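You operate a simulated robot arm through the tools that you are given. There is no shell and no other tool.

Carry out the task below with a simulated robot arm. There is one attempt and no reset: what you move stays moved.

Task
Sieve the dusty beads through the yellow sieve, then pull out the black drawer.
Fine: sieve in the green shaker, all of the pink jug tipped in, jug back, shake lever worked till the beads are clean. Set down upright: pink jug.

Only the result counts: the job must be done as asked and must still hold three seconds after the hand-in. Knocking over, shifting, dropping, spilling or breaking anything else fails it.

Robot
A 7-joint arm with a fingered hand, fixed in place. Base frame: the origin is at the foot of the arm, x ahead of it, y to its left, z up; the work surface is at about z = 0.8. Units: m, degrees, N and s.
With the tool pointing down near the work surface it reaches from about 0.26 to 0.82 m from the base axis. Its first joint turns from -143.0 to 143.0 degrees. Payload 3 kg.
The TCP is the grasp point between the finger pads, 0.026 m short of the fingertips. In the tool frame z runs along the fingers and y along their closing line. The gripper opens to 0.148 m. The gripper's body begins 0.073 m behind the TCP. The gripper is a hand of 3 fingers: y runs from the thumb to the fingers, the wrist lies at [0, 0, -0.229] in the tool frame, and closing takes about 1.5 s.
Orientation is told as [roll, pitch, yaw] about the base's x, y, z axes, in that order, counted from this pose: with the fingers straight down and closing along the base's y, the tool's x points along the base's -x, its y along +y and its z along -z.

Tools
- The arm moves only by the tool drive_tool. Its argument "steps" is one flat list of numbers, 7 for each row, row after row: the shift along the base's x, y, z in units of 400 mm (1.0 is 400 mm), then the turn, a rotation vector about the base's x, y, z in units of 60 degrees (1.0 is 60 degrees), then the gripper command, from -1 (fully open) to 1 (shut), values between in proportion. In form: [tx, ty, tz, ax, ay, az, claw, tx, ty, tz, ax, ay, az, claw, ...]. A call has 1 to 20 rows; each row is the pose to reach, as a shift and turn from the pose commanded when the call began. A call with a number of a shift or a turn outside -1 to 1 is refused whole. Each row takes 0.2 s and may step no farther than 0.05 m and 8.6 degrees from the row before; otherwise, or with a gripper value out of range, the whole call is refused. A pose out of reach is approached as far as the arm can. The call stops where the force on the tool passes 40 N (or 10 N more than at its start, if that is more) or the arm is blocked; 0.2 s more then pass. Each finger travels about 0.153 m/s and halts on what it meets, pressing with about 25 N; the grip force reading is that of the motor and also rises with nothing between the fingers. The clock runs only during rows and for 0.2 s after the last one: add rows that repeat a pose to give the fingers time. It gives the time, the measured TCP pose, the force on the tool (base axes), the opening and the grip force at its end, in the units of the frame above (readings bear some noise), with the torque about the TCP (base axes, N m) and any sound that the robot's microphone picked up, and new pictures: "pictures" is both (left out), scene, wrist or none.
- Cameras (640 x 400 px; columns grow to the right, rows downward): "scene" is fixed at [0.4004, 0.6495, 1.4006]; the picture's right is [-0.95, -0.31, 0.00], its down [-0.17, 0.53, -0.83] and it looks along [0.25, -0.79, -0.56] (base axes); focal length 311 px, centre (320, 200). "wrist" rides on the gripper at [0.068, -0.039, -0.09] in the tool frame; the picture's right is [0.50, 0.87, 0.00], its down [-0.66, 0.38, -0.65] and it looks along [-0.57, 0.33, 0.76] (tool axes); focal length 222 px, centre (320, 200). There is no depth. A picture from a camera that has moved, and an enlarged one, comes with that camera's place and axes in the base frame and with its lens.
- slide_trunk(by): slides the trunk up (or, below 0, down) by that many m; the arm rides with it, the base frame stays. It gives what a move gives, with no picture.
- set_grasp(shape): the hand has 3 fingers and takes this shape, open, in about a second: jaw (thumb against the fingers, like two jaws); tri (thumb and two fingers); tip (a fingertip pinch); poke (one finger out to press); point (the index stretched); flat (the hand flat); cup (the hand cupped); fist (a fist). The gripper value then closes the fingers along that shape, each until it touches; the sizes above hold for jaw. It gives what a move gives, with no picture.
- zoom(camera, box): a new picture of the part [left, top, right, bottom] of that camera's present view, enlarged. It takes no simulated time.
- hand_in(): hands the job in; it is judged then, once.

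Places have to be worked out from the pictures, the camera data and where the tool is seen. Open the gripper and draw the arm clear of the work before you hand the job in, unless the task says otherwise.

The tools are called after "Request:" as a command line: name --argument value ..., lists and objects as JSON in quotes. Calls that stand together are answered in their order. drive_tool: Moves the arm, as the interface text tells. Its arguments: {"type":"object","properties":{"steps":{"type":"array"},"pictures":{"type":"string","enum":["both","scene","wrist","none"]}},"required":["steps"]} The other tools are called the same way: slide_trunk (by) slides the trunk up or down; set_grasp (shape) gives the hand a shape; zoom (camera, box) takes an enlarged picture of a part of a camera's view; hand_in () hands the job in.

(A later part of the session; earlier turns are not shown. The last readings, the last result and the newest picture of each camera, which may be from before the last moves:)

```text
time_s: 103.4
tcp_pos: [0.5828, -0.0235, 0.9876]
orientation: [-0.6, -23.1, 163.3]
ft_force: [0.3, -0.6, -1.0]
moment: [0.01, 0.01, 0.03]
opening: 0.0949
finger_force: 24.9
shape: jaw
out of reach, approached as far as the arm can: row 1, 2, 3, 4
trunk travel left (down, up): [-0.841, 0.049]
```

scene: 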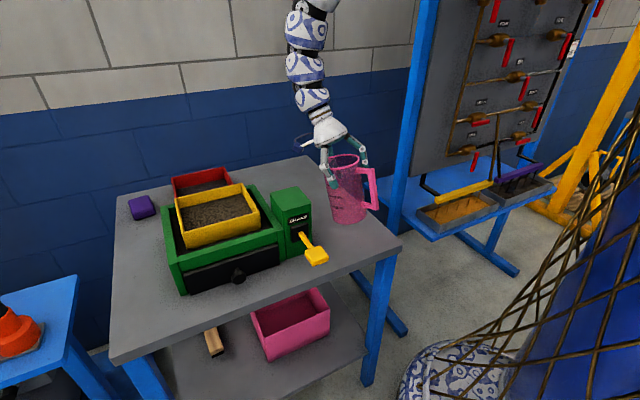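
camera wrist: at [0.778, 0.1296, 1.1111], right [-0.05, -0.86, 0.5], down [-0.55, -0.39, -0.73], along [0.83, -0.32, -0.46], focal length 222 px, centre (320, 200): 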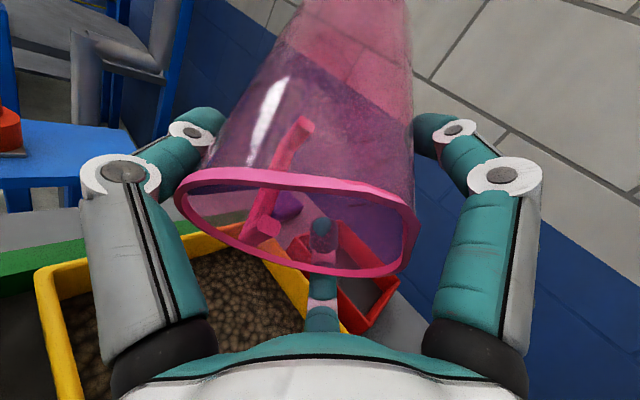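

Nearly there: (.583,-.024,.988), tilt 23° (jug leaning ~4.5°). I lower 3.5 cm with the trunk and look.

Request:
slide_trunk --by -0.035

Request:
zoom --camera "scene" --box '[280, 140, 380, 260]'

```text
time_s: 104.2
tcp_pos: [0.5807, -0.0242, 0.9524]
orientation: [-0.5, -23.1, 163.2]
ft_force: [-0.3, -0.5, -1.4]
moment: [-0.01, -0.01, -0.01]
opening: 0.0952
finger_force: 24.4
shape: jaw
trunk travel left (down, up): [-0.806, 0.084]
```

```text
3.33 times, centred on (330, 200) of scene
camera zoom: at [0.4004, 0.6495, 1.4006], right [-0.95, -0.31, 0.0], down [-0.17, 0.53, -0.83], along [0.25, -0.79, -0.56], focal length 1037 px, centre (287, 200)
```

zoom: 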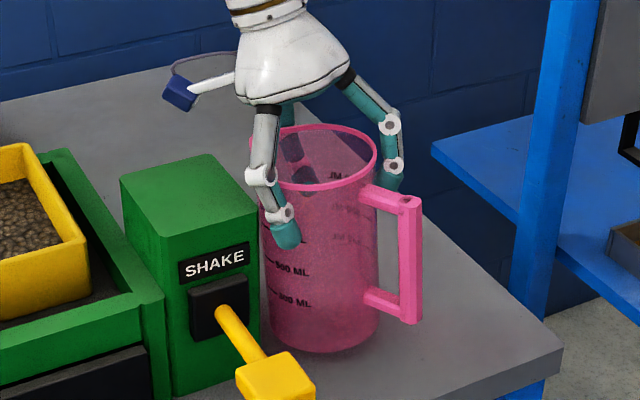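

The base lines up with its original spot. I lower the last centimetre in small trunk steps watching the force.

Request:
slide_trunk --by -0.012

Request:
slide_trunk --by -0.004

```text
time_s: 104.8
tcp_pos: [0.5805, -0.025, 0.9408]
orientation: [-0.5, -23.1, 163.1]
ft_force: [-4.9, -5.7, 0.8]
moment: [0.18, -0.21, 0.33]
opening: 0.0951
finger_force: 24.8
shape: jaw
trunk travel left (down, up): [-0.794, 0.096]
```

```text
time_s: 105.3
tcp_pos: [0.5802, -0.0236, 0.9388]
orientation: [-0.6, -23.1, 163.4]
ft_force: [-10.8, -6.7, 26.2]
moment: [1.1, -0.74, 0.3]
opening: 0.0944
finger_force: 24.9
shape: jaw
trunk travel left (down, up): [-0.79, 0.1]
```

There's a sideways reaction (about 12 N away from the SHAKE box), so the thumb or jug is touching the box. I raise 6 mm, back off 6 mm away from the box, and check.

Request:
slide_trunk --by 0.008

Request:
drive_tool --steps '[-0.012, -0.014, 0, 0, 0, 0, 1, -0.012, -0.014, 0, 0, 0, 0, 1]' --pictures "both"

Request:
zoom --camera "scene" --box '[280, 140, 380, 260]'

```text
time_s: 105.9
tcp_pos: [0.5813, -0.0236, 0.9445]
orientation: [-0.5, -23.1, 163.3]
ft_force: [-2.7, -1.6, 2.3]
moment: [0.18, -0.15, 0.09]
opening: 0.0943
finger_force: 24.9
shape: jaw
trunk travel left (down, up): [-0.798, 0.092]
```

```text
time_s: 106.5
tcp_pos: [0.5805, -0.0277, 0.9423]
orientation: [-0.4, -23.5, 163.1]
ft_force: [0.2, -0.1, -0.4]
moment: [-0.02, -0.03, 0.01]
opening: 0.0942
finger_force: 25.5
shape: jaw
out of reach, approached as far as the arm can: row 1, 2
trunk travel left (down, up): [-0.798, 0.092]
camera wrist: at [0.6845, -0.0201, 1.0002], right [0.19, -0.96, -0.2], down [-0.44, -0.27, 0.86], along [-0.88, -0.07, -0.47], focal length 222 px, centre (320, 200)
```

scene: 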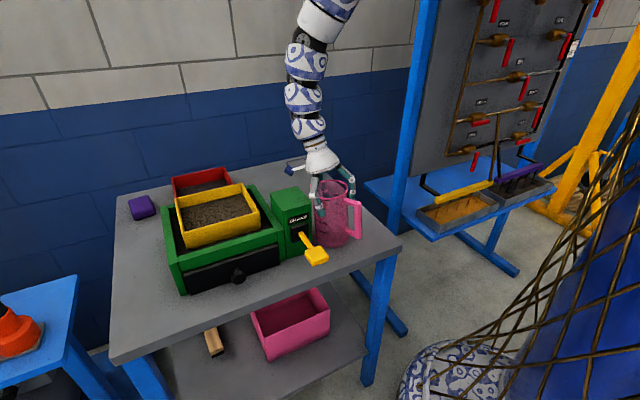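
wrist: 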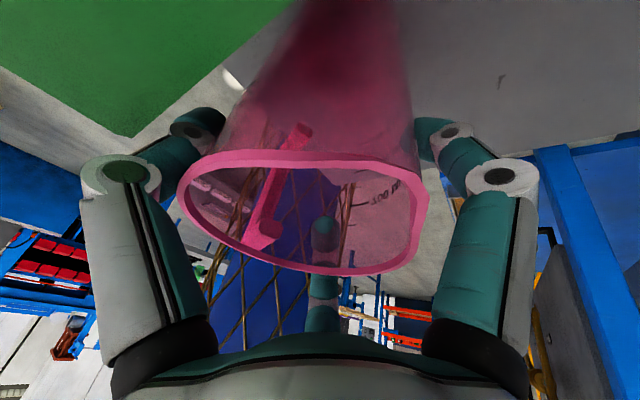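

```text
3.33 times, centred on (330, 200) of scene
camera zoom: at [0.4004, 0.6495, 1.4006], right [-0.95, -0.31, 0.0], down [-0.17, 0.53, -0.83], along [0.25, -0.79, -0.56], focal length 1037 px, centre (287, 200)
```

zoom: 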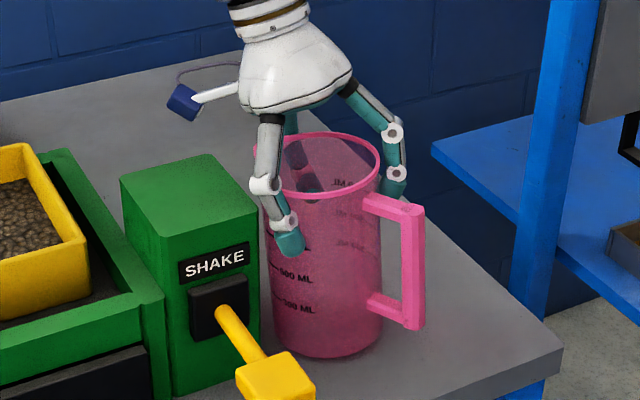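

No contact now, but the jug leans ~6° toward the box at its top. Let me look at the arm's posture to see how much tilt I can still take out here.

Request:
zoom --camera "scene" --box '[0, 0, 639, 1]'

```text
1.00 times, centred on (320, 0) of scene (not enlarged: the box is as wide or as high as the picture)
camera zoom: at [0.4004, 0.6495, 1.4006], right [-0.95, -0.31, 0.0], down [-0.17, 0.53, -0.83], along [0.25, -0.79, -0.56], focal length 312 px, centre (320, 400)
```

zoom: 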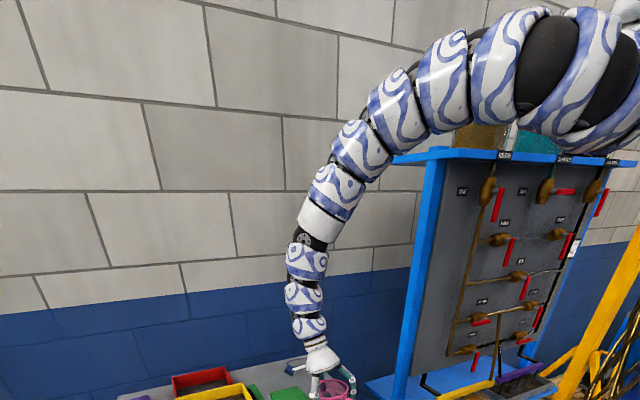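

The arm is now in the arched (elbow-up) branch, so it should have freedom here. I take 6° of tilt out in place to bring the jug upright.

Request:
drive_tool --steps '[0, 0, 0.005, -0.0097, -0.032, 0, 1, 0, 0.005, 0.008, -0.0193, -0.064, 0, 1, -0.005, 0.008, 0.008, -0.029, -0.096, 0, 1, -0.005, 0.008, 0.008, -0.029, -0.096, 0, 1]' --pictures "scene"

Request:
zoom --camera "scene" --box '[280, 140, 380, 260]'

```text
time_s: 107.1
tcp_pos: [0.5852, -0.0286, 0.9385]
orientation: [-0.2, -20.8, 163.3]
ft_force: [-25.1, -15.9, 19.3]
moment: [1.36, -1.06, 1.03]
opening: 0.0949
finger_force: 24.9
shape: jaw
out of reach, approached as far as the arm can: row 1, 2
trunk travel left (down, up): [-0.798, 0.092]
stopped in row 2: the force on the tool passed its limit at 48 N (the readings are from after the stop); the commanded pose is now the measured one
```

scene: 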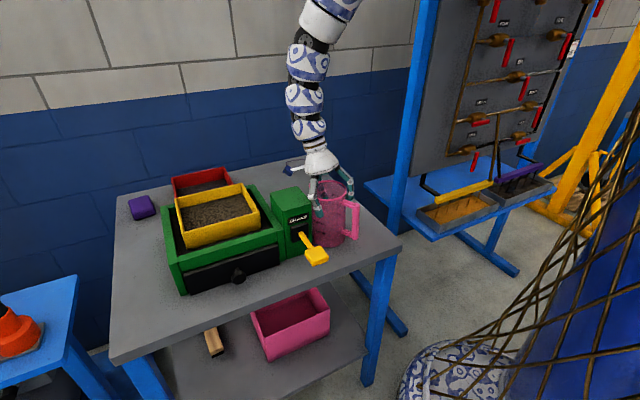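

```text
3.33 times, centred on (330, 200) of scene
camera zoom: at [0.4004, 0.6495, 1.4006], right [-0.95, -0.31, 0.0], down [-0.17, 0.53, -0.83], along [0.25, -0.79, -0.56], focal length 1037 px, centre (287, 200)
```

zoom: 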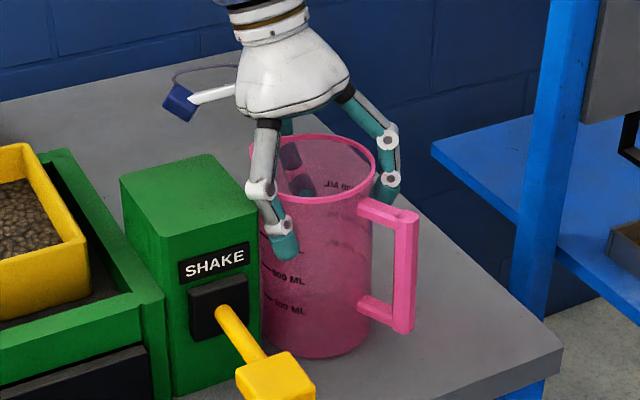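

The jug was pushed against the box by a solver drift. I immediately back off away from the box and lift a little.

Request:
drive_tool --steps '[-0.02, -0.025, 0.01, 0, 0, 0, 1, -0.03, -0.045, 0.03, 0, 0, 0, 1, -0.03, -0.06, 0.05, 0, 0, 0, 1]' --pictures "none"

```text
time_s: 107.9
tcp_pos: [0.5978, -0.0429, 0.9428]
orientation: [-0.1, -20.6, 163.3]
ft_force: [-0.4, -0.7, -0.6]
moment: [0.01, 0.02, -0.02]
opening: 0.0946
finger_force: 25.6
shape: jaw
out of reach, approached as far as the arm can: row 1, 2, 3
trunk travel left (down, up): [-0.798, 0.092]
```

Free again at (.598,-.043,.943). I raise the trunk by 5 cm to relax the arch, then drive down/inward with the tilt reduced.

Request:
slide_trunk --by 0.05

Request:
drive_tool --steps '[-0.02, 0, -0.02, -0.0097, -0.032, 0, 1, -0.05, 0, -0.04, -0.0193, -0.064, 0, 1, -0.06, 0.0, -0.06, -0.0193, -0.064, 0, 1]' --pictures "none"

```text
time_s: 108.8
tcp_pos: [0.5969, -0.0431, 0.9914]
orientation: [-0.1, -20.7, 163.3]
ft_force: [-0.9, -0.1, -1.6]
moment: [0.02, 0.03, 0.04]
opening: 0.0947
finger_force: 24.6
shape: jaw
trunk travel left (down, up): [-0.848, 0.042]
```

```text
time_s: 109.6
tcp_pos: [0.5978, -0.0451, 0.9717]
orientation: [0.2, -17.8, 163.6]
ft_force: [0.2, -0.1, -0.9]
moment: [0.04, -0.01, 0.02]
opening: 0.0946
finger_force: 24.8
shape: jaw
out of reach, approached as far as the arm can: row 1, 2, 3
trunk travel left (down, up): [-0.848, 0.042]
```

Progress: tilt 17.8° at z .972. I raise the trunk the remaining 4 cm and again drive down and inward.

Request:
slide_trunk --by 0.04

Request:
drive_tool --steps '[-0.02, 0, -0.03, 0, 0, 0, 1, -0.04, 0.01, -0.06, 0, 0, 0, 1, -0.05, 0.02, -0.09, 0, 0, 0, 1, -0.05, 0.03, -0.11, 0, 0, 0, 1]' --pictures "scene"

Request:
zoom --camera "scene" --box '[280, 140, 380, 260]'

```text
time_s: 110.4
tcp_pos: [0.5974, -0.0448, 1.0098]
orientation: [0.2, -17.6, 163.7]
ft_force: [-0.6, -0.1, -0.7]
moment: [-0.05, 0.0, 0.0]
opening: 0.0946
finger_force: 25.0
shape: jaw
trunk travel left (down, up): [-0.888, 0.002]
```

```text
time_s: 111.4
tcp_pos: [0.5986, -0.0451, 1.0103]
orientation: [0.2, -17.8, 163.7]
ft_force: [-1.1, 0.0, -1.5]
moment: [0.0, -0.03, -0.02]
opening: 0.0945
finger_force: 24.9
shape: jaw
out of reach, approached as far as the arm can: row 1, 2, 3, 4
trunk travel left (down, up): [-0.888, 0.002]
```

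scene: 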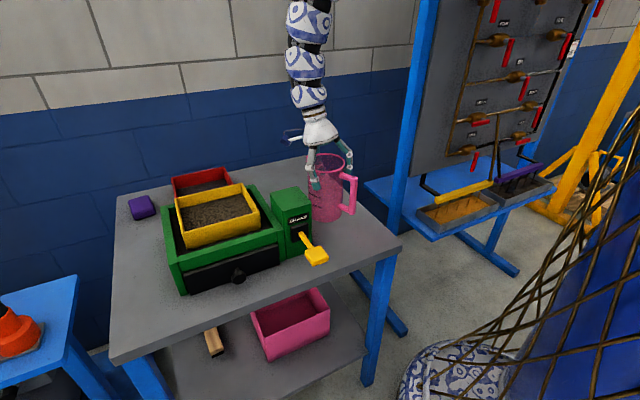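

```text
3.33 times, centred on (330, 200) of scene
camera zoom: at [0.4004, 0.6495, 1.4006], right [-0.95, -0.31, 0.0], down [-0.17, 0.53, -0.83], along [0.25, -0.79, -0.56], focal length 1037 px, centre (287, 200)
```

zoom: 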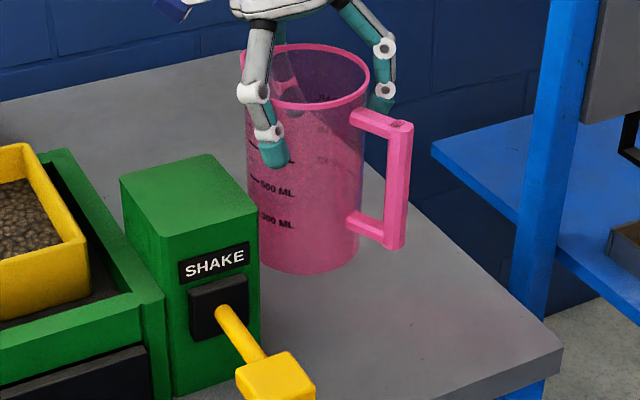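

At this tilt the wrist can't get lower here. Plan: set the jug down upright in the free area to its right (reachable), regrasp it at 30° tilt as before, and then return it exactly. I move to (.612,-.127) first.

Request:
drive_tool --steps '[0.01, -0.06, 0.0, 0, 0, 0, 1, 0.02, -0.12, 0, 0, 0, 0, 1, 0.03, -0.18, 0, 0, 0, 0, 1, 0.035, -0.21, 0, 0, 0, 0, 1]' --pictures "none"

Request:
slide_trunk --by -0.06

Request:
zoom --camera "scene" --box '[280, 130, 380, 240]'

```text
time_s: 112.4
tcp_pos: [0.6125, -0.1302, 1.0108]
orientation: [0.1, -17.7, 163.6]
ft_force: [0.3, 0.0, -0.4]
moment: [-0.02, -0.01, 0.0]
opening: 0.0946
finger_force: 24.8
shape: jaw
trunk travel left (down, up): [-0.888, 0.002]
```

```text
time_s: 113.4
tcp_pos: [0.6129, -0.1304, 0.9506]
orientation: [0.1, -17.7, 163.6]
ft_force: [-0.3, 0.4, -0.7]
moment: [0.0, 0.01, 0.01]
opening: 0.0945
finger_force: 24.6
shape: jaw
trunk travel left (down, up): [-0.828, 0.062]
```

```text
3.64 times, centred on (330, 185) of scene
camera zoom: at [0.4004, 0.6495, 1.4006], right [-0.95, -0.31, 0.0], down [-0.17, 0.53, -0.83], along [0.25, -0.79, -0.56], focal length 1131 px, centre (284, 254)
```

zoom: 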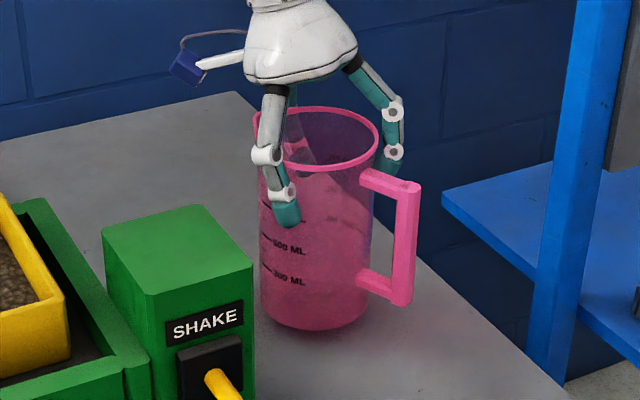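

The jug is upright (<1°). I lower it onto the table in small trunk steps.

Request:
slide_trunk --by -0.01

Request:
slide_trunk --by -0.005

```text
time_s: 114.0
tcp_pos: [0.6122, -0.1295, 0.9403]
orientation: [0.1, -17.8, 163.6]
ft_force: [0.1, 0.2, -0.2]
moment: [-0.02, -0.03, 0.0]
opening: 0.0946
finger_force: 25.3
shape: jaw
trunk travel left (down, up): [-0.818, 0.072]
```

```text
time_s: 114.5
tcp_pos: [0.6127, -0.1304, 0.9369]
orientation: [0.1, -17.6, 163.5]
ft_force: [2.3, -6.0, 25.8]
moment: [0.51, -0.08, 0.0]
opening: 0.095
finger_force: 24.8
shape: jaw
trunk travel left (down, up): [-0.813, 0.077]
```

Contact with the table. I ease off 2 mm and open the hand gradually.

Request:
slide_trunk --by 0.002

Request:
drive_tool --steps '[0, 0, 0, 0, 0, 0, -0.3, 0, 0, 0, 0, 0, 0, -0.4, 0, 0, 0, 0, 0, 0, -0.6, 0, 0, 0, 0, 0, 0, -0.8, 0, 0, 0, 0, 0, 0, -1, 0, 0, 0, 0, 0, 0, -1]' --pictures "both"

Request:
zoom --camera "scene" --box '[280, 130, 380, 240]'

```text
time_s: 115.0
tcp_pos: [0.6119, -0.1305, 0.9382]
orientation: [0.2, -17.7, 163.6]
ft_force: [1.5, -2.1, 9.5]
moment: [0.2, -0.13, -0.06]
opening: 0.0948
finger_force: 25.0
shape: jaw
trunk travel left (down, up): [-0.815, 0.075]
```

```text
time_s: 116.5
tcp_pos: [0.6122, -0.1306, 0.9368]
orientation: [0.1, -17.8, 163.6]
ft_force: [-0.7, -1.0, -0.7]
moment: [0.02, 0.0, -0.01]
opening: 0.148
finger_force: 0.1
shape: jaw
trunk travel left (down, up): [-0.815, 0.075]
camera wrist: at [0.7113, -0.118, 1.0035], right [0.21, -0.97, -0.15], down [-0.51, -0.24, 0.82], along [-0.83, -0.1, -0.55], focal length 222 px, centre (320, 200)
```

scene: 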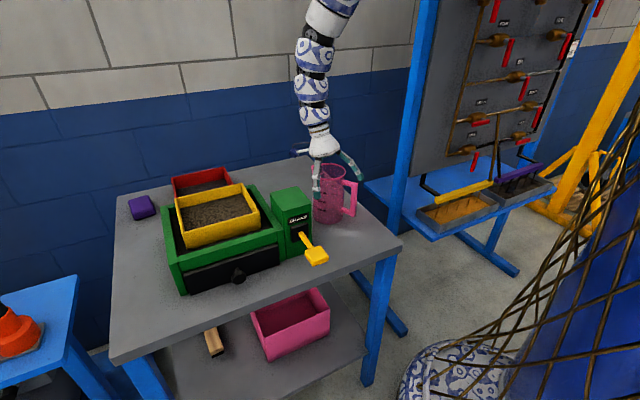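
wrist: 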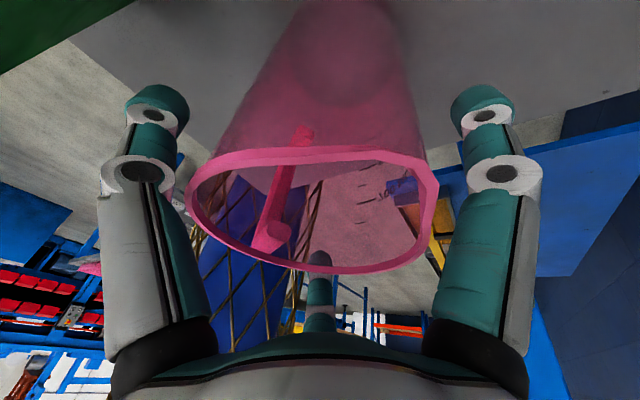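

```text
3.64 times, centred on (330, 185) of scene
camera zoom: at [0.4004, 0.6495, 1.4006], right [-0.95, -0.31, 0.0], down [-0.17, 0.53, -0.83], along [0.25, -0.79, -0.56], focal length 1131 px, centre (284, 254)
```

zoom: 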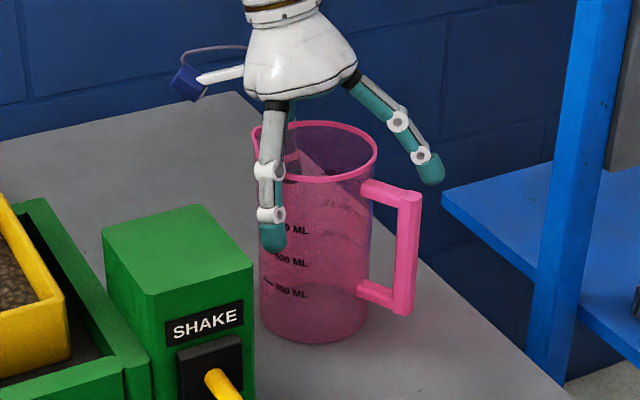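

The jug stands upright and free. I raise the hand with the trunk, set the tilt to ~30° above it, and will come down again to regrasp.

Request:
slide_trunk --by 0.073

Request:
drive_tool --steps '[0, 0, 0.02, 0.02, 0.068, 0, -1, 0, 0, 0.04, 0.04, 0.136, 0, -1, 0, 0, 0.06, 0.06, 0.203, 0, -1, 0, 0, 0.06, 0.06, 0.203, 0, -1]' --pictures "both"

```text
time_s: 117.6
tcp_pos: [0.6122, -0.1299, 1.0108]
orientation: [0.2, -17.7, 163.6]
ft_force: [0.5, 0.5, -0.2]
moment: [-0.01, 0.0, -0.02]
opening: 0.148
finger_force: 0.0
shape: jaw
trunk travel left (down, up): [-0.888, 0.002]
```

```text
time_s: 118.6
tcp_pos: [0.6102, -0.1328, 1.0224]
orientation: [0.1, -21.9, 163.7]
ft_force: [0.2, -0.3, 0.1]
moment: [0.0, -0.03, -0.03]
opening: 0.1478
finger_force: 0.1
shape: jaw
out of reach, approached as far as the arm can: row 1, 2, 3, 4
trunk travel left (down, up): [-0.888, 0.002]
camera wrist: at [0.7131, -0.1221, 1.0817], right [0.2, -0.96, -0.18], down [-0.46, -0.26, 0.85], along [-0.87, -0.09, -0.49], focal length 222 px, centre (320, 200)
```

scene: 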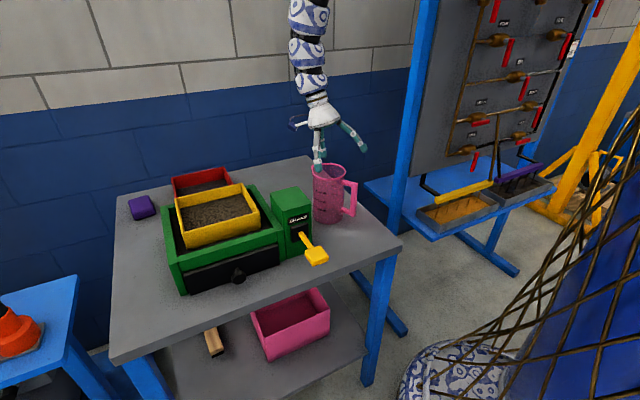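
wrist: 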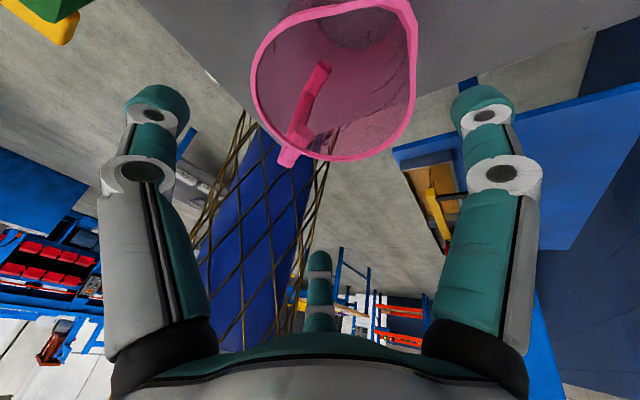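

The tilt stopped at 22°. Let me look at the arm posture again before choosing the path.

Request:
zoom --camera "scene" --box '[0, 0, 639, 1]'

```text
1.00 times, centred on (320, 0) of scene (not enlarged: the box is as wide or as high as the picture)
camera zoom: at [0.4004, 0.6495, 1.4006], right [-0.95, -0.31, 0.0], down [-0.17, 0.53, -0.83], along [0.25, -0.79, -0.56], focal length 312 px, centre (320, 400)
```

zoom: 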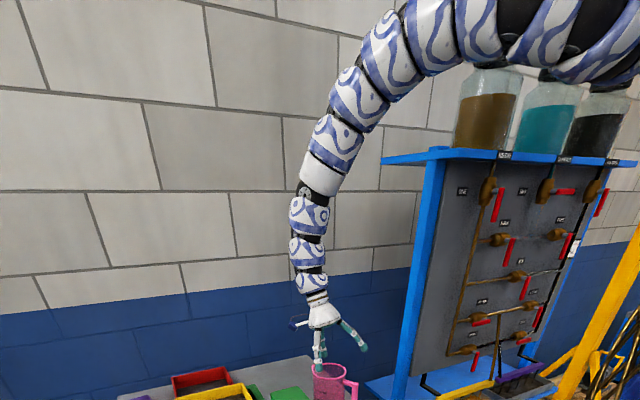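

The arm is fully arched with a nearly straight wrist. I go outward and up to (.70,-.14,1.12) while tilting to 30°, like on the first trip, then come back to the jug from there.

Request:
drive_tool --steps '[0.05, 0, 0.05, 0.008, 0.027, 0, -1, 0.1, 0, 0.1, 0.016, 0.054, 0, -1, 0.15, -0.005, 0.15, 0.024, 0.08, 0, -1, 0.2, -0.01, 0.2, 0.032, 0.107, 0, -1, 0.225, -0.015, 0.24, 0.04, 0.134, 0, -1]' --pictures "none"

Request:
zoom --camera "scene" --box '[0, 0, 639, 1]'

```text
time_s: 119.8
tcp_pos: [0.6636, -0.1619, 1.136]
orientation: [0.2, -29.3, 163.6]
ft_force: [0.4, 0.2, -0.3]
moment: [0.04, -0.03, -0.02]
opening: 0.1476
finger_force: 0.0
shape: jaw
out of reach, approached as far as the arm can: row 1, 2, 3, 4, 5
trunk travel left (down, up): [-0.888, 0.002]
```

```text
1.00 times, centred on (320, 0) of scene (not enlarged: the box is as wide or as high as the picture)
camera zoom: at [0.4004, 0.6495, 1.4006], right [-0.95, -0.31, 0.0], down [-0.17, 0.53, -0.83], along [0.25, -0.79, -0.56], focal length 312 px, centre (320, 400)
```

zoom: 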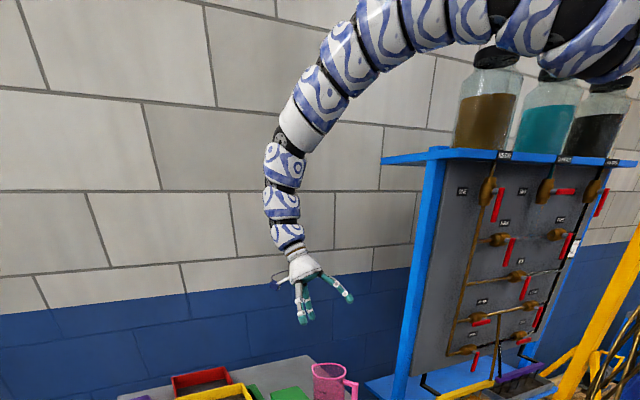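

Tilt 29° is reached here; the trunk was simply too high for this radius. I lower the trunk by 5 cm and then move back over the jug at z≈1.045 with 30° tilt.

Request:
slide_trunk --by -0.05

Request:
drive_tool --steps '[-0.03, 0.015, -0.02, 0.004, 0.012, 0, -1, -0.07, 0.04, -0.05, 0.004, 0.012, 0, -1, -0.11, 0.06, -0.08, 0.004, 0.012, 0, -1, -0.132, 0.076, -0.1, 0.004, 0.012, 0, -1, -0.132, 0.076, -0.1, 0.004, 0.012, 0, -1]' --pictures "both"

```text
time_s: 120.7
tcp_pos: [0.6623, -0.1615, 1.0854]
orientation: [0.1, -29.4, 163.6]
ft_force: [-0.3, 0.4, -0.2]
moment: [0.03, -0.01, 0.0]
opening: 0.1479
finger_force: 0.1
shape: jaw
trunk travel left (down, up): [-0.838, 0.052]
```

```text
time_s: 121.9
tcp_pos: [0.6101, -0.1305, 1.045]
orientation: [0.1, -30.0, 163.6]
ft_force: [1.3, 0.3, 0.3]
moment: [0.01, 0.01, 0.0]
opening: 0.148
finger_force: 0.1
shape: jaw
trunk travel left (down, up): [-0.838, 0.052]
camera wrist: at [0.72, -0.1223, 1.0908], right [0.17, -0.95, -0.25], down [-0.34, -0.29, 0.89], along [-0.93, -0.07, -0.37], focal length 222 px, centre (320, 200)
```

scene: 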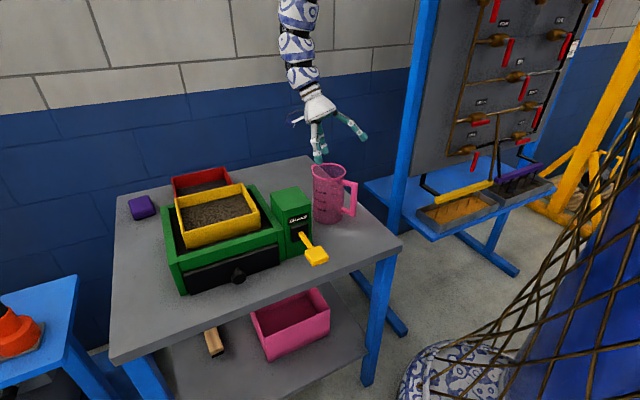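
wrist: 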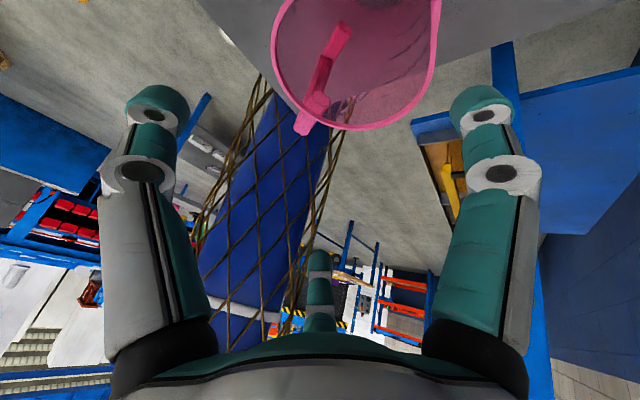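

Reached exactly (tilt 30.0°). The jug sits well between the fingers; I shift 3 mm toward the finger side and descend with the trunk.

Request:
drive_tool --steps '[-0.0025, -0.0075, 0, 0, 0, 0, -1]' --pictures "none"

Request:
slide_trunk --by -0.06

Request:
slide_trunk --by -0.05

Request:
zoom --camera "scene" --box '[280, 130, 380, 240]'

```text
time_s: 122.3
tcp_pos: [0.6082, -0.1333, 1.0453]
orientation: [0.1, -30.0, 163.7]
ft_force: [-0.7, 0.1, -0.1]
moment: [0.01, 0.01, -0.03]
opening: 0.1479
finger_force: 0.0
shape: jaw
trunk travel left (down, up): [-0.838, 0.052]
```

```text
time_s: 123.3
tcp_pos: [0.6097, -0.1337, 0.9862]
orientation: [0.2, -30.0, 163.6]
ft_force: [0.0, -0.8, -0.2]
moment: [0.0, -0.04, 0.0]
opening: 0.1479
finger_force: 0.1
shape: jaw
trunk travel left (down, up): [-0.778, 0.112]
```

```text
time_s: 124.2
tcp_pos: [0.61, -0.1337, 0.9366]
orientation: [0.1, -29.9, 163.7]
ft_force: [0.4, 1.4, 3.4]
moment: [0.11, -0.09, 0.03]
opening: 0.1482
finger_force: 0.1
shape: jaw
trunk travel left (down, up): [-0.728, 0.162]
```

```text
3.64 times, centred on (330, 185) of scene
camera zoom: at [0.4004, 0.6495, 1.4006], right [-0.95, -0.31, 0.0], down [-0.17, 0.53, -0.83], along [0.25, -0.79, -0.56], focal length 1131 px, centre (284, 254)
```

zoom: 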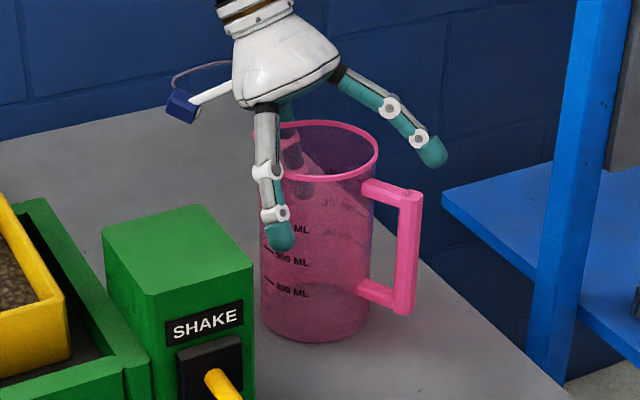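

A light 3 N touch but the jug stands straight. I close gradually on it.

Request:
drive_tool --steps '[0, 0, 0.005, 0, 0, 0, -0.85, 0, 0, 0.005, 0, 0, 0, -0.7, 0, 0, 0.005, 0, 0, 0, -0.55, 0, 0, 0.005, 0, 0, 0, -0.4, 0, 0, 0.005, 0, 0, 0, 0, 0, 0, 0.005, 0, 0, 0, 1, 0, 0, 0.005, 0, 0, 0, 1]' --pictures "none"

Request:
zoom --camera "scene" --box '[280, 130, 380, 240]'

```text
time_s: 125.8
tcp_pos: [0.61, -0.1349, 0.937]
orientation: [0.0, -29.9, 163.6]
ft_force: [1.2, 0.3, 1.8]
moment: [-0.11, -0.27, -0.01]
opening: 0.0979
finger_force: 25.2
shape: jaw
trunk travel left (down, up): [-0.728, 0.162]
```

```text
3.64 times, centred on (330, 185) of scene
camera zoom: at [0.4004, 0.6495, 1.4006], right [-0.95, -0.31, 0.0], down [-0.17, 0.53, -0.83], along [0.25, -0.79, -0.56], focal length 1131 px, centre (284, 254)
```

zoom: 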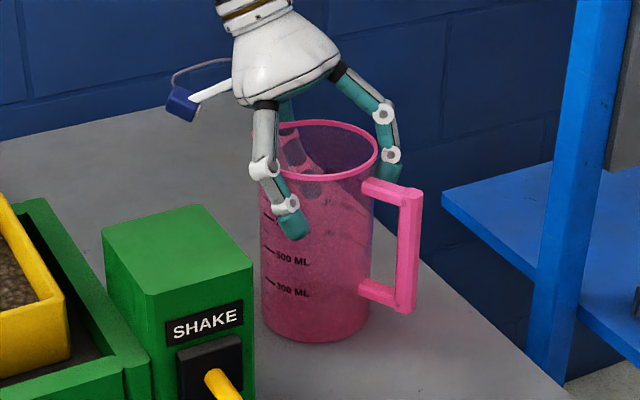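

Regrasped firmly at 30° tilt with the jug upright. I lift with the trunk, then drive back to its place: TCP (.577,-.022), yaw 157.8°, jug bottom ~3 cm above the table.

Request:
slide_trunk --by 0.082

Request:
drive_tool --steps '[-0.01, 0.05, -0.02, 0, 0, -0.02, 1, -0.025, 0.11, -0.04, 0, 0, -0.04, 1, -0.04, 0.165, -0.07, 0, 0, -0.06, 1, -0.06, 0.22, -0.1, 0, 0, -0.08, 1, -0.0825, 0.27, -0.13, 0, 0, -0.098, 1, -0.0825, 0.28, -0.135, 0, 0, -0.098, 1]' --pictures "both"

Request:
zoom --camera "scene" --box '[280, 140, 380, 260]'

```text
time_s: 127.0
tcp_pos: [0.6095, -0.1352, 1.0185]
orientation: [0.1, -30.0, 163.7]
ft_force: [0.2, 0.4, -0.9]
moment: [-0.01, -0.03, 0.0]
opening: 0.0982
finger_force: 25.0
shape: jaw
trunk travel left (down, up): [-0.81, 0.08]
```

```text
time_s: 128.4
tcp_pos: [0.5703, -0.0607, 0.9785]
orientation: [0.1, -30.1, 157.7]
ft_force: [0.0, 0.1, -1.4]
moment: [0.01, 0.01, -0.02]
opening: 0.0979
finger_force: 25.2
shape: jaw
out of reach, approached as far as the arm can: row 3, 4, 5, 6
trunk travel left (down, up): [-0.81, 0.08]
camera wrist: at [0.6806, -0.0647, 1.0233], right [0.07, -0.97, -0.25], down [-0.36, -0.26, 0.9], along [-0.93, 0.03, -0.37], focal length 222 px, centre (320, 200)
```

scene: 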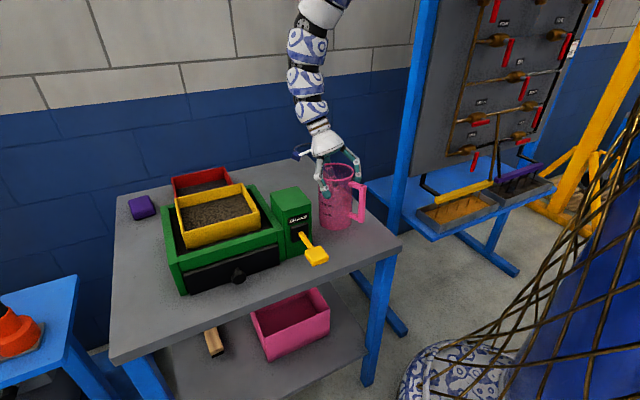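
wrist: 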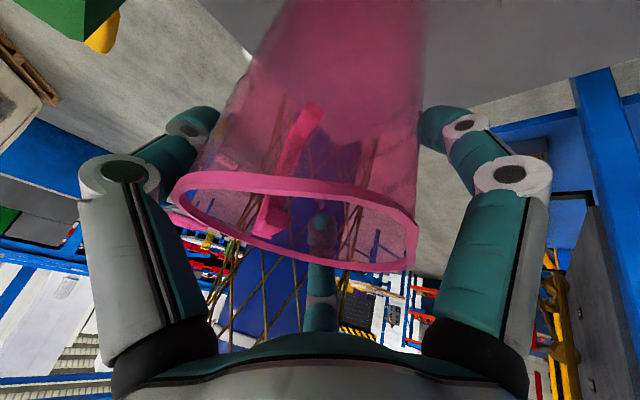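

```text
3.33 times, centred on (330, 200) of scene
camera zoom: at [0.4004, 0.6495, 1.4006], right [-0.95, -0.31, 0.0], down [-0.17, 0.53, -0.83], along [0.25, -0.79, -0.56], focal length 1037 px, centre (287, 200)
```

zoom: 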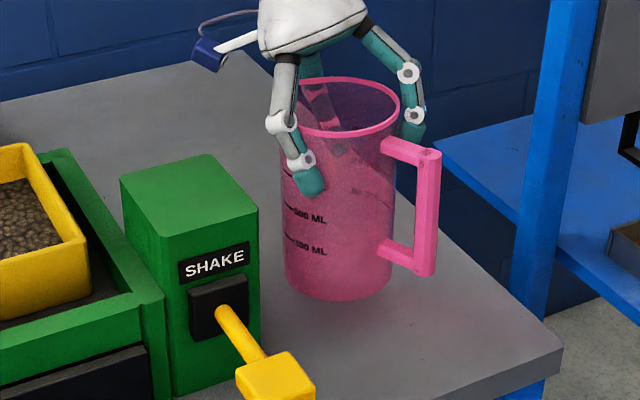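

Close; the remaining shift needs a slightly higher trunk. I raise the trunk 3 cm and drive down-and-over the rest.

Request:
slide_trunk --by 0.035

Request:
drive_tool --steps '[0.0, 0.03, -0.02, 0, 0, 0, 1, 0.01, 0.06, -0.04, 0, 0, 0, 1, 0.015, 0.09, -0.06, 0, 0, 0, 1, 0.0165, 0.097, -0.07, 0, 0, 0, 1, 0.0165, 0.097, -0.07, 0, 0, 0, 1]' --pictures "none"

```text
time_s: 129.2
tcp_pos: [0.5711, -0.0607, 1.0145]
orientation: [0.1, -30.1, 157.7]
ft_force: [0.5, 0.0, -1.4]
moment: [-0.02, 0.0, 0.03]
opening: 0.0983
finger_force: 24.8
shape: jaw
trunk travel left (down, up): [-0.845, 0.045]
```

```text
time_s: 130.4
tcp_pos: [0.5702, -0.0612, 1.0143]
orientation: [0.1, -29.9, 157.8]
ft_force: [-0.2, 0.8, -1.5]
moment: [-0.02, -0.01, -0.01]
opening: 0.0981
finger_force: 24.5
shape: jaw
out of reach, approached as far as the arm can: row 1, 2, 3, 4, 5
trunk travel left (down, up): [-0.845, 0.045]
```

No motion at all, which suggests the wrist roll is at its limit for this heading. I test the same shift with some yaw freedom (+6°).

Request:
drive_tool --steps '[0.0, 0.03, -0.01, 0, 0, 0.05, 1, 0.01, 0.06, -0.02, 0, 0, 0.1, 1, 0.015, 0.09, -0.03, 0, 0, 0.1, 1]' --pictures "none"

```text
time_s: 131.2
tcp_pos: [0.5675, -0.054, 1.0193]
orientation: [0.1, -30.1, 161.1]
ft_force: [-0.4, -0.4, -0.3]
moment: [0.01, 0.03, -0.01]
opening: 0.0981
finger_force: 25.0
shape: jaw
out of reach, approached as far as the arm can: row 1, 2, 3
trunk travel left (down, up): [-0.845, 0.045]
```

It moves when yaw is freed, so the wrist roll is the limit. A rotated handle (about 10°) is harmless, so I continue the shift with more yaw.

Request:
drive_tool --steps '[0.0, 0.02, 0, 0, 0, 0.08, 1, 0.01, 0.04, 0, 0, 0, 0.16, 1, 0.015, 0.06, 0, 0, 0, 0.24, 1, 0.02, 0.08, 0, 0, 0, 0.3, 1]' --pictures "none"

```text
time_s: 132.2
tcp_pos: [0.5742, -0.0217, 1.0182]
orientation: [0.1, -29.9, -178.1]
ft_force: [-0.1, 0.0, -1.9]
moment: [-0.04, -0.01, 0.0]
opening: 0.098
finger_force: 25.2
shape: jaw
trunk travel left (down, up): [-0.845, 0.045]
```

Reached (.574,-.022) with the jug turned about 18°. Now I try to rotate the yaw back in place as far as it will go.

Request:
drive_tool --steps '[0, 0, 0, 0, 0, -0.05, 1, 0, 0, 0, 0, 0, -0.1, 1, 0, 0, 0, 0, 0, -0.15, 1]' --pictures "none"

Request:
drive_tool --steps '[0, 0, 0, 0, 0, -0.05, 1, 0, 0, 0, 0, 0, -0.1, 1]' --pictures "none"

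```text
time_s: 133.0
tcp_pos: [0.5736, -0.0266, 1.0229]
orientation: [0.2, -30.0, 175.6]
ft_force: [-1.0, 0.1, -0.3]
moment: [-0.03, 0.0, -0.01]
opening: 0.0983
finger_force: 25.4
shape: jaw
out of reach, approached as far as the arm can: row 1, 2, 3
trunk travel left (down, up): [-0.845, 0.045]
```

```text
time_s: 133.6
tcp_pos: [0.5735, -0.0269, 1.0234]
orientation: [0.1, -29.9, 169.7]
ft_force: [0.1, -0.5, -1.0]
moment: [0.01, 0.01, 0.03]
opening: 0.098
finger_force: 25.4
shape: jaw
trunk travel left (down, up): [-0.845, 0.045]
```

It lets me come back to 169.7° without trouble. I continue toward the original heading in small steps.

Request:
drive_tool --steps '[0, 0, 0, 0, 0, -0.05, 1, 0, 0, 0, 0, 0, -0.1, 1]' --pictures "none"

Request:
drive_tool --steps '[0.01, 0.01, 0, 0, 0, -0.05, 1, 0.01, 0.012, 0, 0, 0, -0.1, 1]' --pictures "scene"

Request:
zoom --camera "scene" --box '[280, 140, 380, 260]'

```text
time_s: 134.2
tcp_pos: [0.5657, -0.0353, 1.0312]
orientation: [0.1, -29.9, 163.6]
ft_force: [-0.2, -0.6, -1.0]
moment: [0.02, -0.02, -0.02]
opening: 0.0979
finger_force: 25.1
shape: jaw
out of reach, approached as far as the arm can: row 2
trunk travel left (down, up): [-0.845, 0.045]
```

```text
time_s: 134.8
tcp_pos: [0.5721, -0.0288, 1.0303]
orientation: [0.3, -30.3, 157.7]
ft_force: [-0.2, 0.2, -0.9]
moment: [0.04, -0.04, 0.01]
opening: 0.0981
finger_force: 25.4
shape: jaw
trunk travel left (down, up): [-0.845, 0.045]
```

scene: 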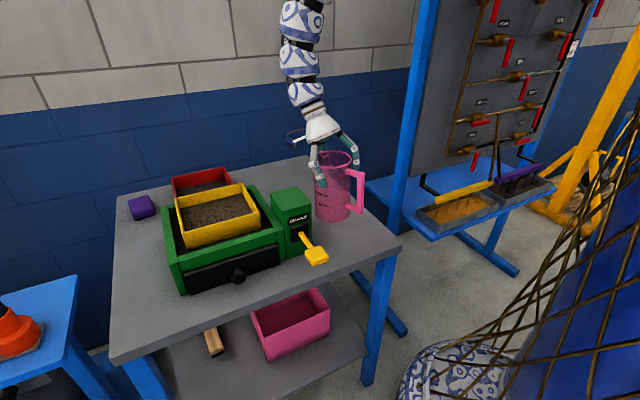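

```text
3.33 times, centred on (330, 200) of scene
camera zoom: at [0.4004, 0.6495, 1.4006], right [-0.95, -0.31, 0.0], down [-0.17, 0.53, -0.83], along [0.25, -0.79, -0.56], focal length 1037 px, centre (287, 200)
```

zoom: 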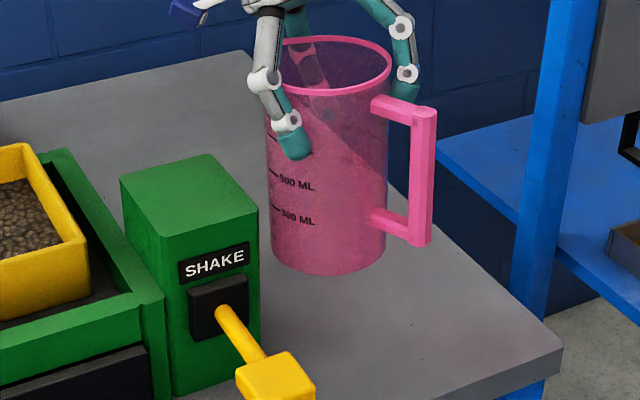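

Back at the original heading and the grasp position. I nudge (+4,+6) mm toward the jug's original spot, then lower.

Request:
drive_tool --steps '[0.01, 0.015, 0, 0, 0, 0, 1, 0.01, 0.015, 0, 0, 0, 0, 1]' --pictures "none"

Request:
slide_trunk --by -0.08

Request:
zoom --camera "scene" --box '[280, 140, 380, 260]'

```text
time_s: 135.4
tcp_pos: [0.5738, -0.0232, 1.0316]
orientation: [0.0, -30.1, 157.9]
ft_force: [-0.2, 1.1, -1.8]
moment: [-0.02, -0.01, -0.03]
opening: 0.098
finger_force: 24.9
shape: jaw
trunk travel left (down, up): [-0.845, 0.045]
```

```text
time_s: 136.5
tcp_pos: [0.5754, -0.0235, 0.9502]
orientation: [0.1, -30.0, 157.9]
ft_force: [-0.2, -0.1, -0.8]
moment: [0.03, -0.01, -0.01]
opening: 0.098
finger_force: 25.1
shape: jaw
trunk travel left (down, up): [-0.765, 0.125]
```

```text
3.33 times, centred on (330, 200) of scene
camera zoom: at [0.4004, 0.6495, 1.4006], right [-0.95, -0.31, 0.0], down [-0.17, 0.53, -0.83], along [0.25, -0.79, -0.56], focal length 1037 px, centre (287, 200)
```

zoom: 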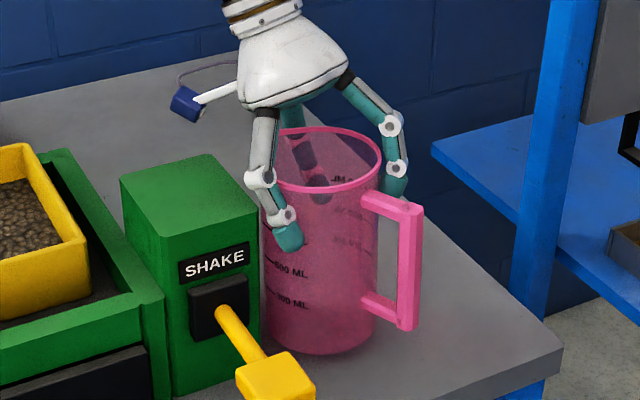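

No box contact. I lower the last centimetre in small steps.

Request:
slide_trunk --by -0.01

Request:
slide_trunk --by -0.004

```text
time_s: 137.1
tcp_pos: [0.5736, -0.0251, 0.9405]
orientation: [0.1, -30.0, 157.7]
ft_force: [-3.4, -3.8, 0.2]
moment: [0.14, -0.09, 0.06]
opening: 0.098
finger_force: 24.8
shape: jaw
trunk travel left (down, up): [-0.755, 0.135]
```

```text
time_s: 137.7
tcp_pos: [0.5732, -0.0244, 0.9375]
orientation: [0.0, -29.9, 157.8]
ft_force: [-8.2, -6.2, 17.1]
moment: [0.78, -0.75, 0.13]
opening: 0.0977
finger_force: 25.1
shape: jaw
trunk travel left (down, up): [-0.751, 0.139]
```

The thumb's knuckle touches the box edge again. I raise 6 mm, shift 5 mm away from the box, then set down.

Request:
slide_trunk --by 0.008

Request:
drive_tool --steps '[-0.01, -0.0125, 0, 0, 0, 0, 1, -0.01, -0.0125, 0, 0, 0, 0, 1]' --pictures "none"

Request:
slide_trunk --by -0.006

```text
time_s: 138.2
tcp_pos: [0.5755, -0.0249, 0.9443]
orientation: [0.0, -30.0, 157.8]
ft_force: [-0.7, -0.5, -1.7]
moment: [-0.01, -0.02, 0.02]
opening: 0.0979
finger_force: 24.8
shape: jaw
trunk travel left (down, up): [-0.759, 0.131]
```

```text
time_s: 138.8
tcp_pos: [0.5721, -0.0285, 0.9438]
orientation: [0.2, -30.3, 157.8]
ft_force: [0.8, 0.5, -1.3]
moment: [-0.01, -0.01, 0.01]
opening: 0.0978
finger_force: 24.8
shape: jaw
trunk travel left (down, up): [-0.759, 0.131]
```

```text
time_s: 139.4
tcp_pos: [0.5727, -0.0287, 0.9389]
orientation: [0.2, -30.4, 157.8]
ft_force: [-2.2, 1.8, 9.7]
moment: [0.1, -0.24, 0.04]
opening: 0.0979
finger_force: 24.8
shape: jaw
trunk travel left (down, up): [-0.753, 0.137]
```

The jug rests on the table with almost no sideways force. I open gradually.

Request:
drive_tool --steps '[0, 0, 0, 0, 0, 0, -0.3, 0, 0, 0, 0, 0, 0, -0.4, 0, 0, 0, 0, 0, 0, -0.55, 0, 0, 0, 0, 0, 0, -0.7, 0, 0, 0, 0, 0, 0, -0.85, 0, 0, 0, 0, 0, 0, -1, 0, 0, 0, 0, 0, 0, -1]' --pictures "both"

Request:
zoom --camera "scene" --box '[280, 140, 380, 260]'

```text
time_s: 141.0
tcp_pos: [0.5717, -0.0287, 0.9366]
orientation: [0.2, -30.3, 157.8]
ft_force: [0.4, 0.0, 0.2]
moment: [-0.02, -0.02, -0.03]
opening: 0.1478
finger_force: 0.0
shape: jaw
trunk travel left (down, up): [-0.753, 0.137]
camera wrist: at [0.6822, -0.0315, 0.9825], right [0.07, -0.97, -0.25], down [-0.36, -0.26, 0.9], along [-0.93, 0.02, -0.37], focal length 222 px, centre (320, 200)
```

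scene: 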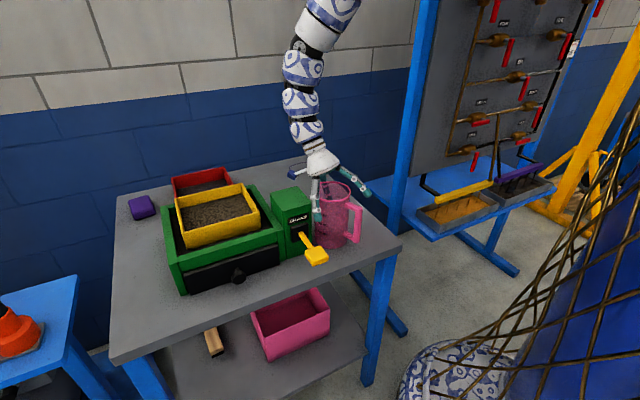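
wrist: 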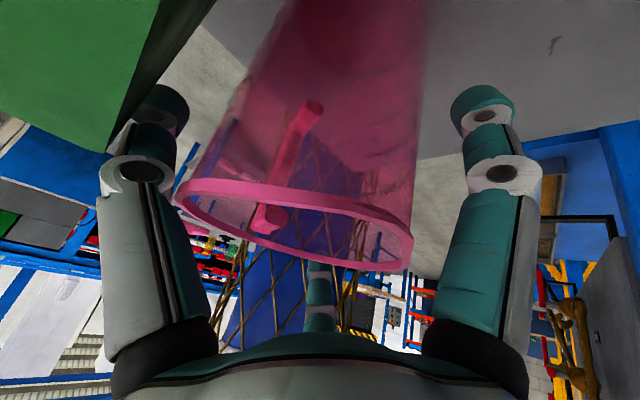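

```text
3.33 times, centred on (330, 200) of scene
camera zoom: at [0.4004, 0.6495, 1.4006], right [-0.95, -0.31, 0.0], down [-0.17, 0.53, -0.83], along [0.25, -0.79, -0.56], focal length 1037 px, centre (287, 200)
```

zoom: 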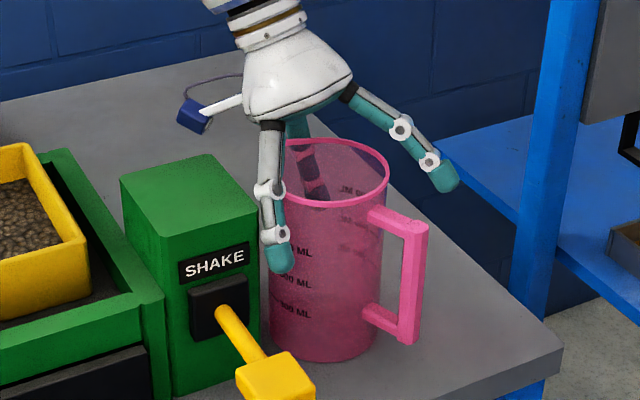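

The jug is back and upright. I raise the hand straight up with the trunk, first a little to check nothing catches.

Request:
slide_trunk --by 0.03

Request:
slide_trunk --by 0.09

Request:
zoom --camera "scene" --box '[280, 140, 380, 260]'

```text
time_s: 141.7
tcp_pos: [0.5722, -0.0288, 0.9677]
orientation: [0.2, -30.2, 157.8]
ft_force: [0.2, 0.1, -0.4]
moment: [0.04, 0.01, 0.02]
opening: 0.148
finger_force: 0.2
shape: jaw
trunk travel left (down, up): [-0.783, 0.107]
```

```text
time_s: 143.0
tcp_pos: [0.5721, -0.0296, 1.0576]
orientation: [0.1, -30.3, 157.8]
ft_force: [-0.5, 0.1, 0.6]
moment: [-0.01, 0.03, -0.01]
opening: 0.1479
finger_force: 0.1
shape: jaw
trunk travel left (down, up): [-0.873, 0.017]
```

```text
3.33 times, centred on (330, 200) of scene
camera zoom: at [0.4004, 0.6495, 1.4006], right [-0.95, -0.31, 0.0], down [-0.17, 0.53, -0.83], along [0.25, -0.79, -0.56], focal length 1037 px, centre (287, 200)
```

zoom: 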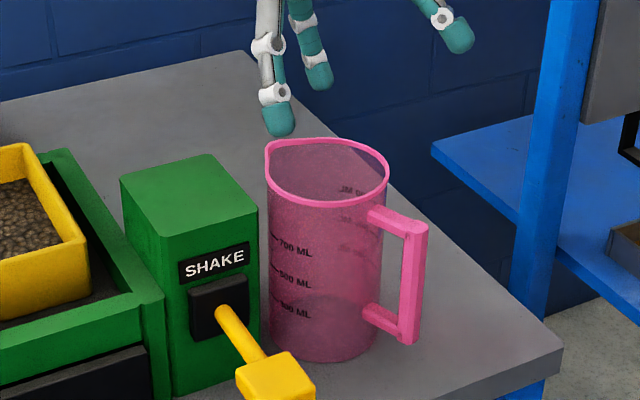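

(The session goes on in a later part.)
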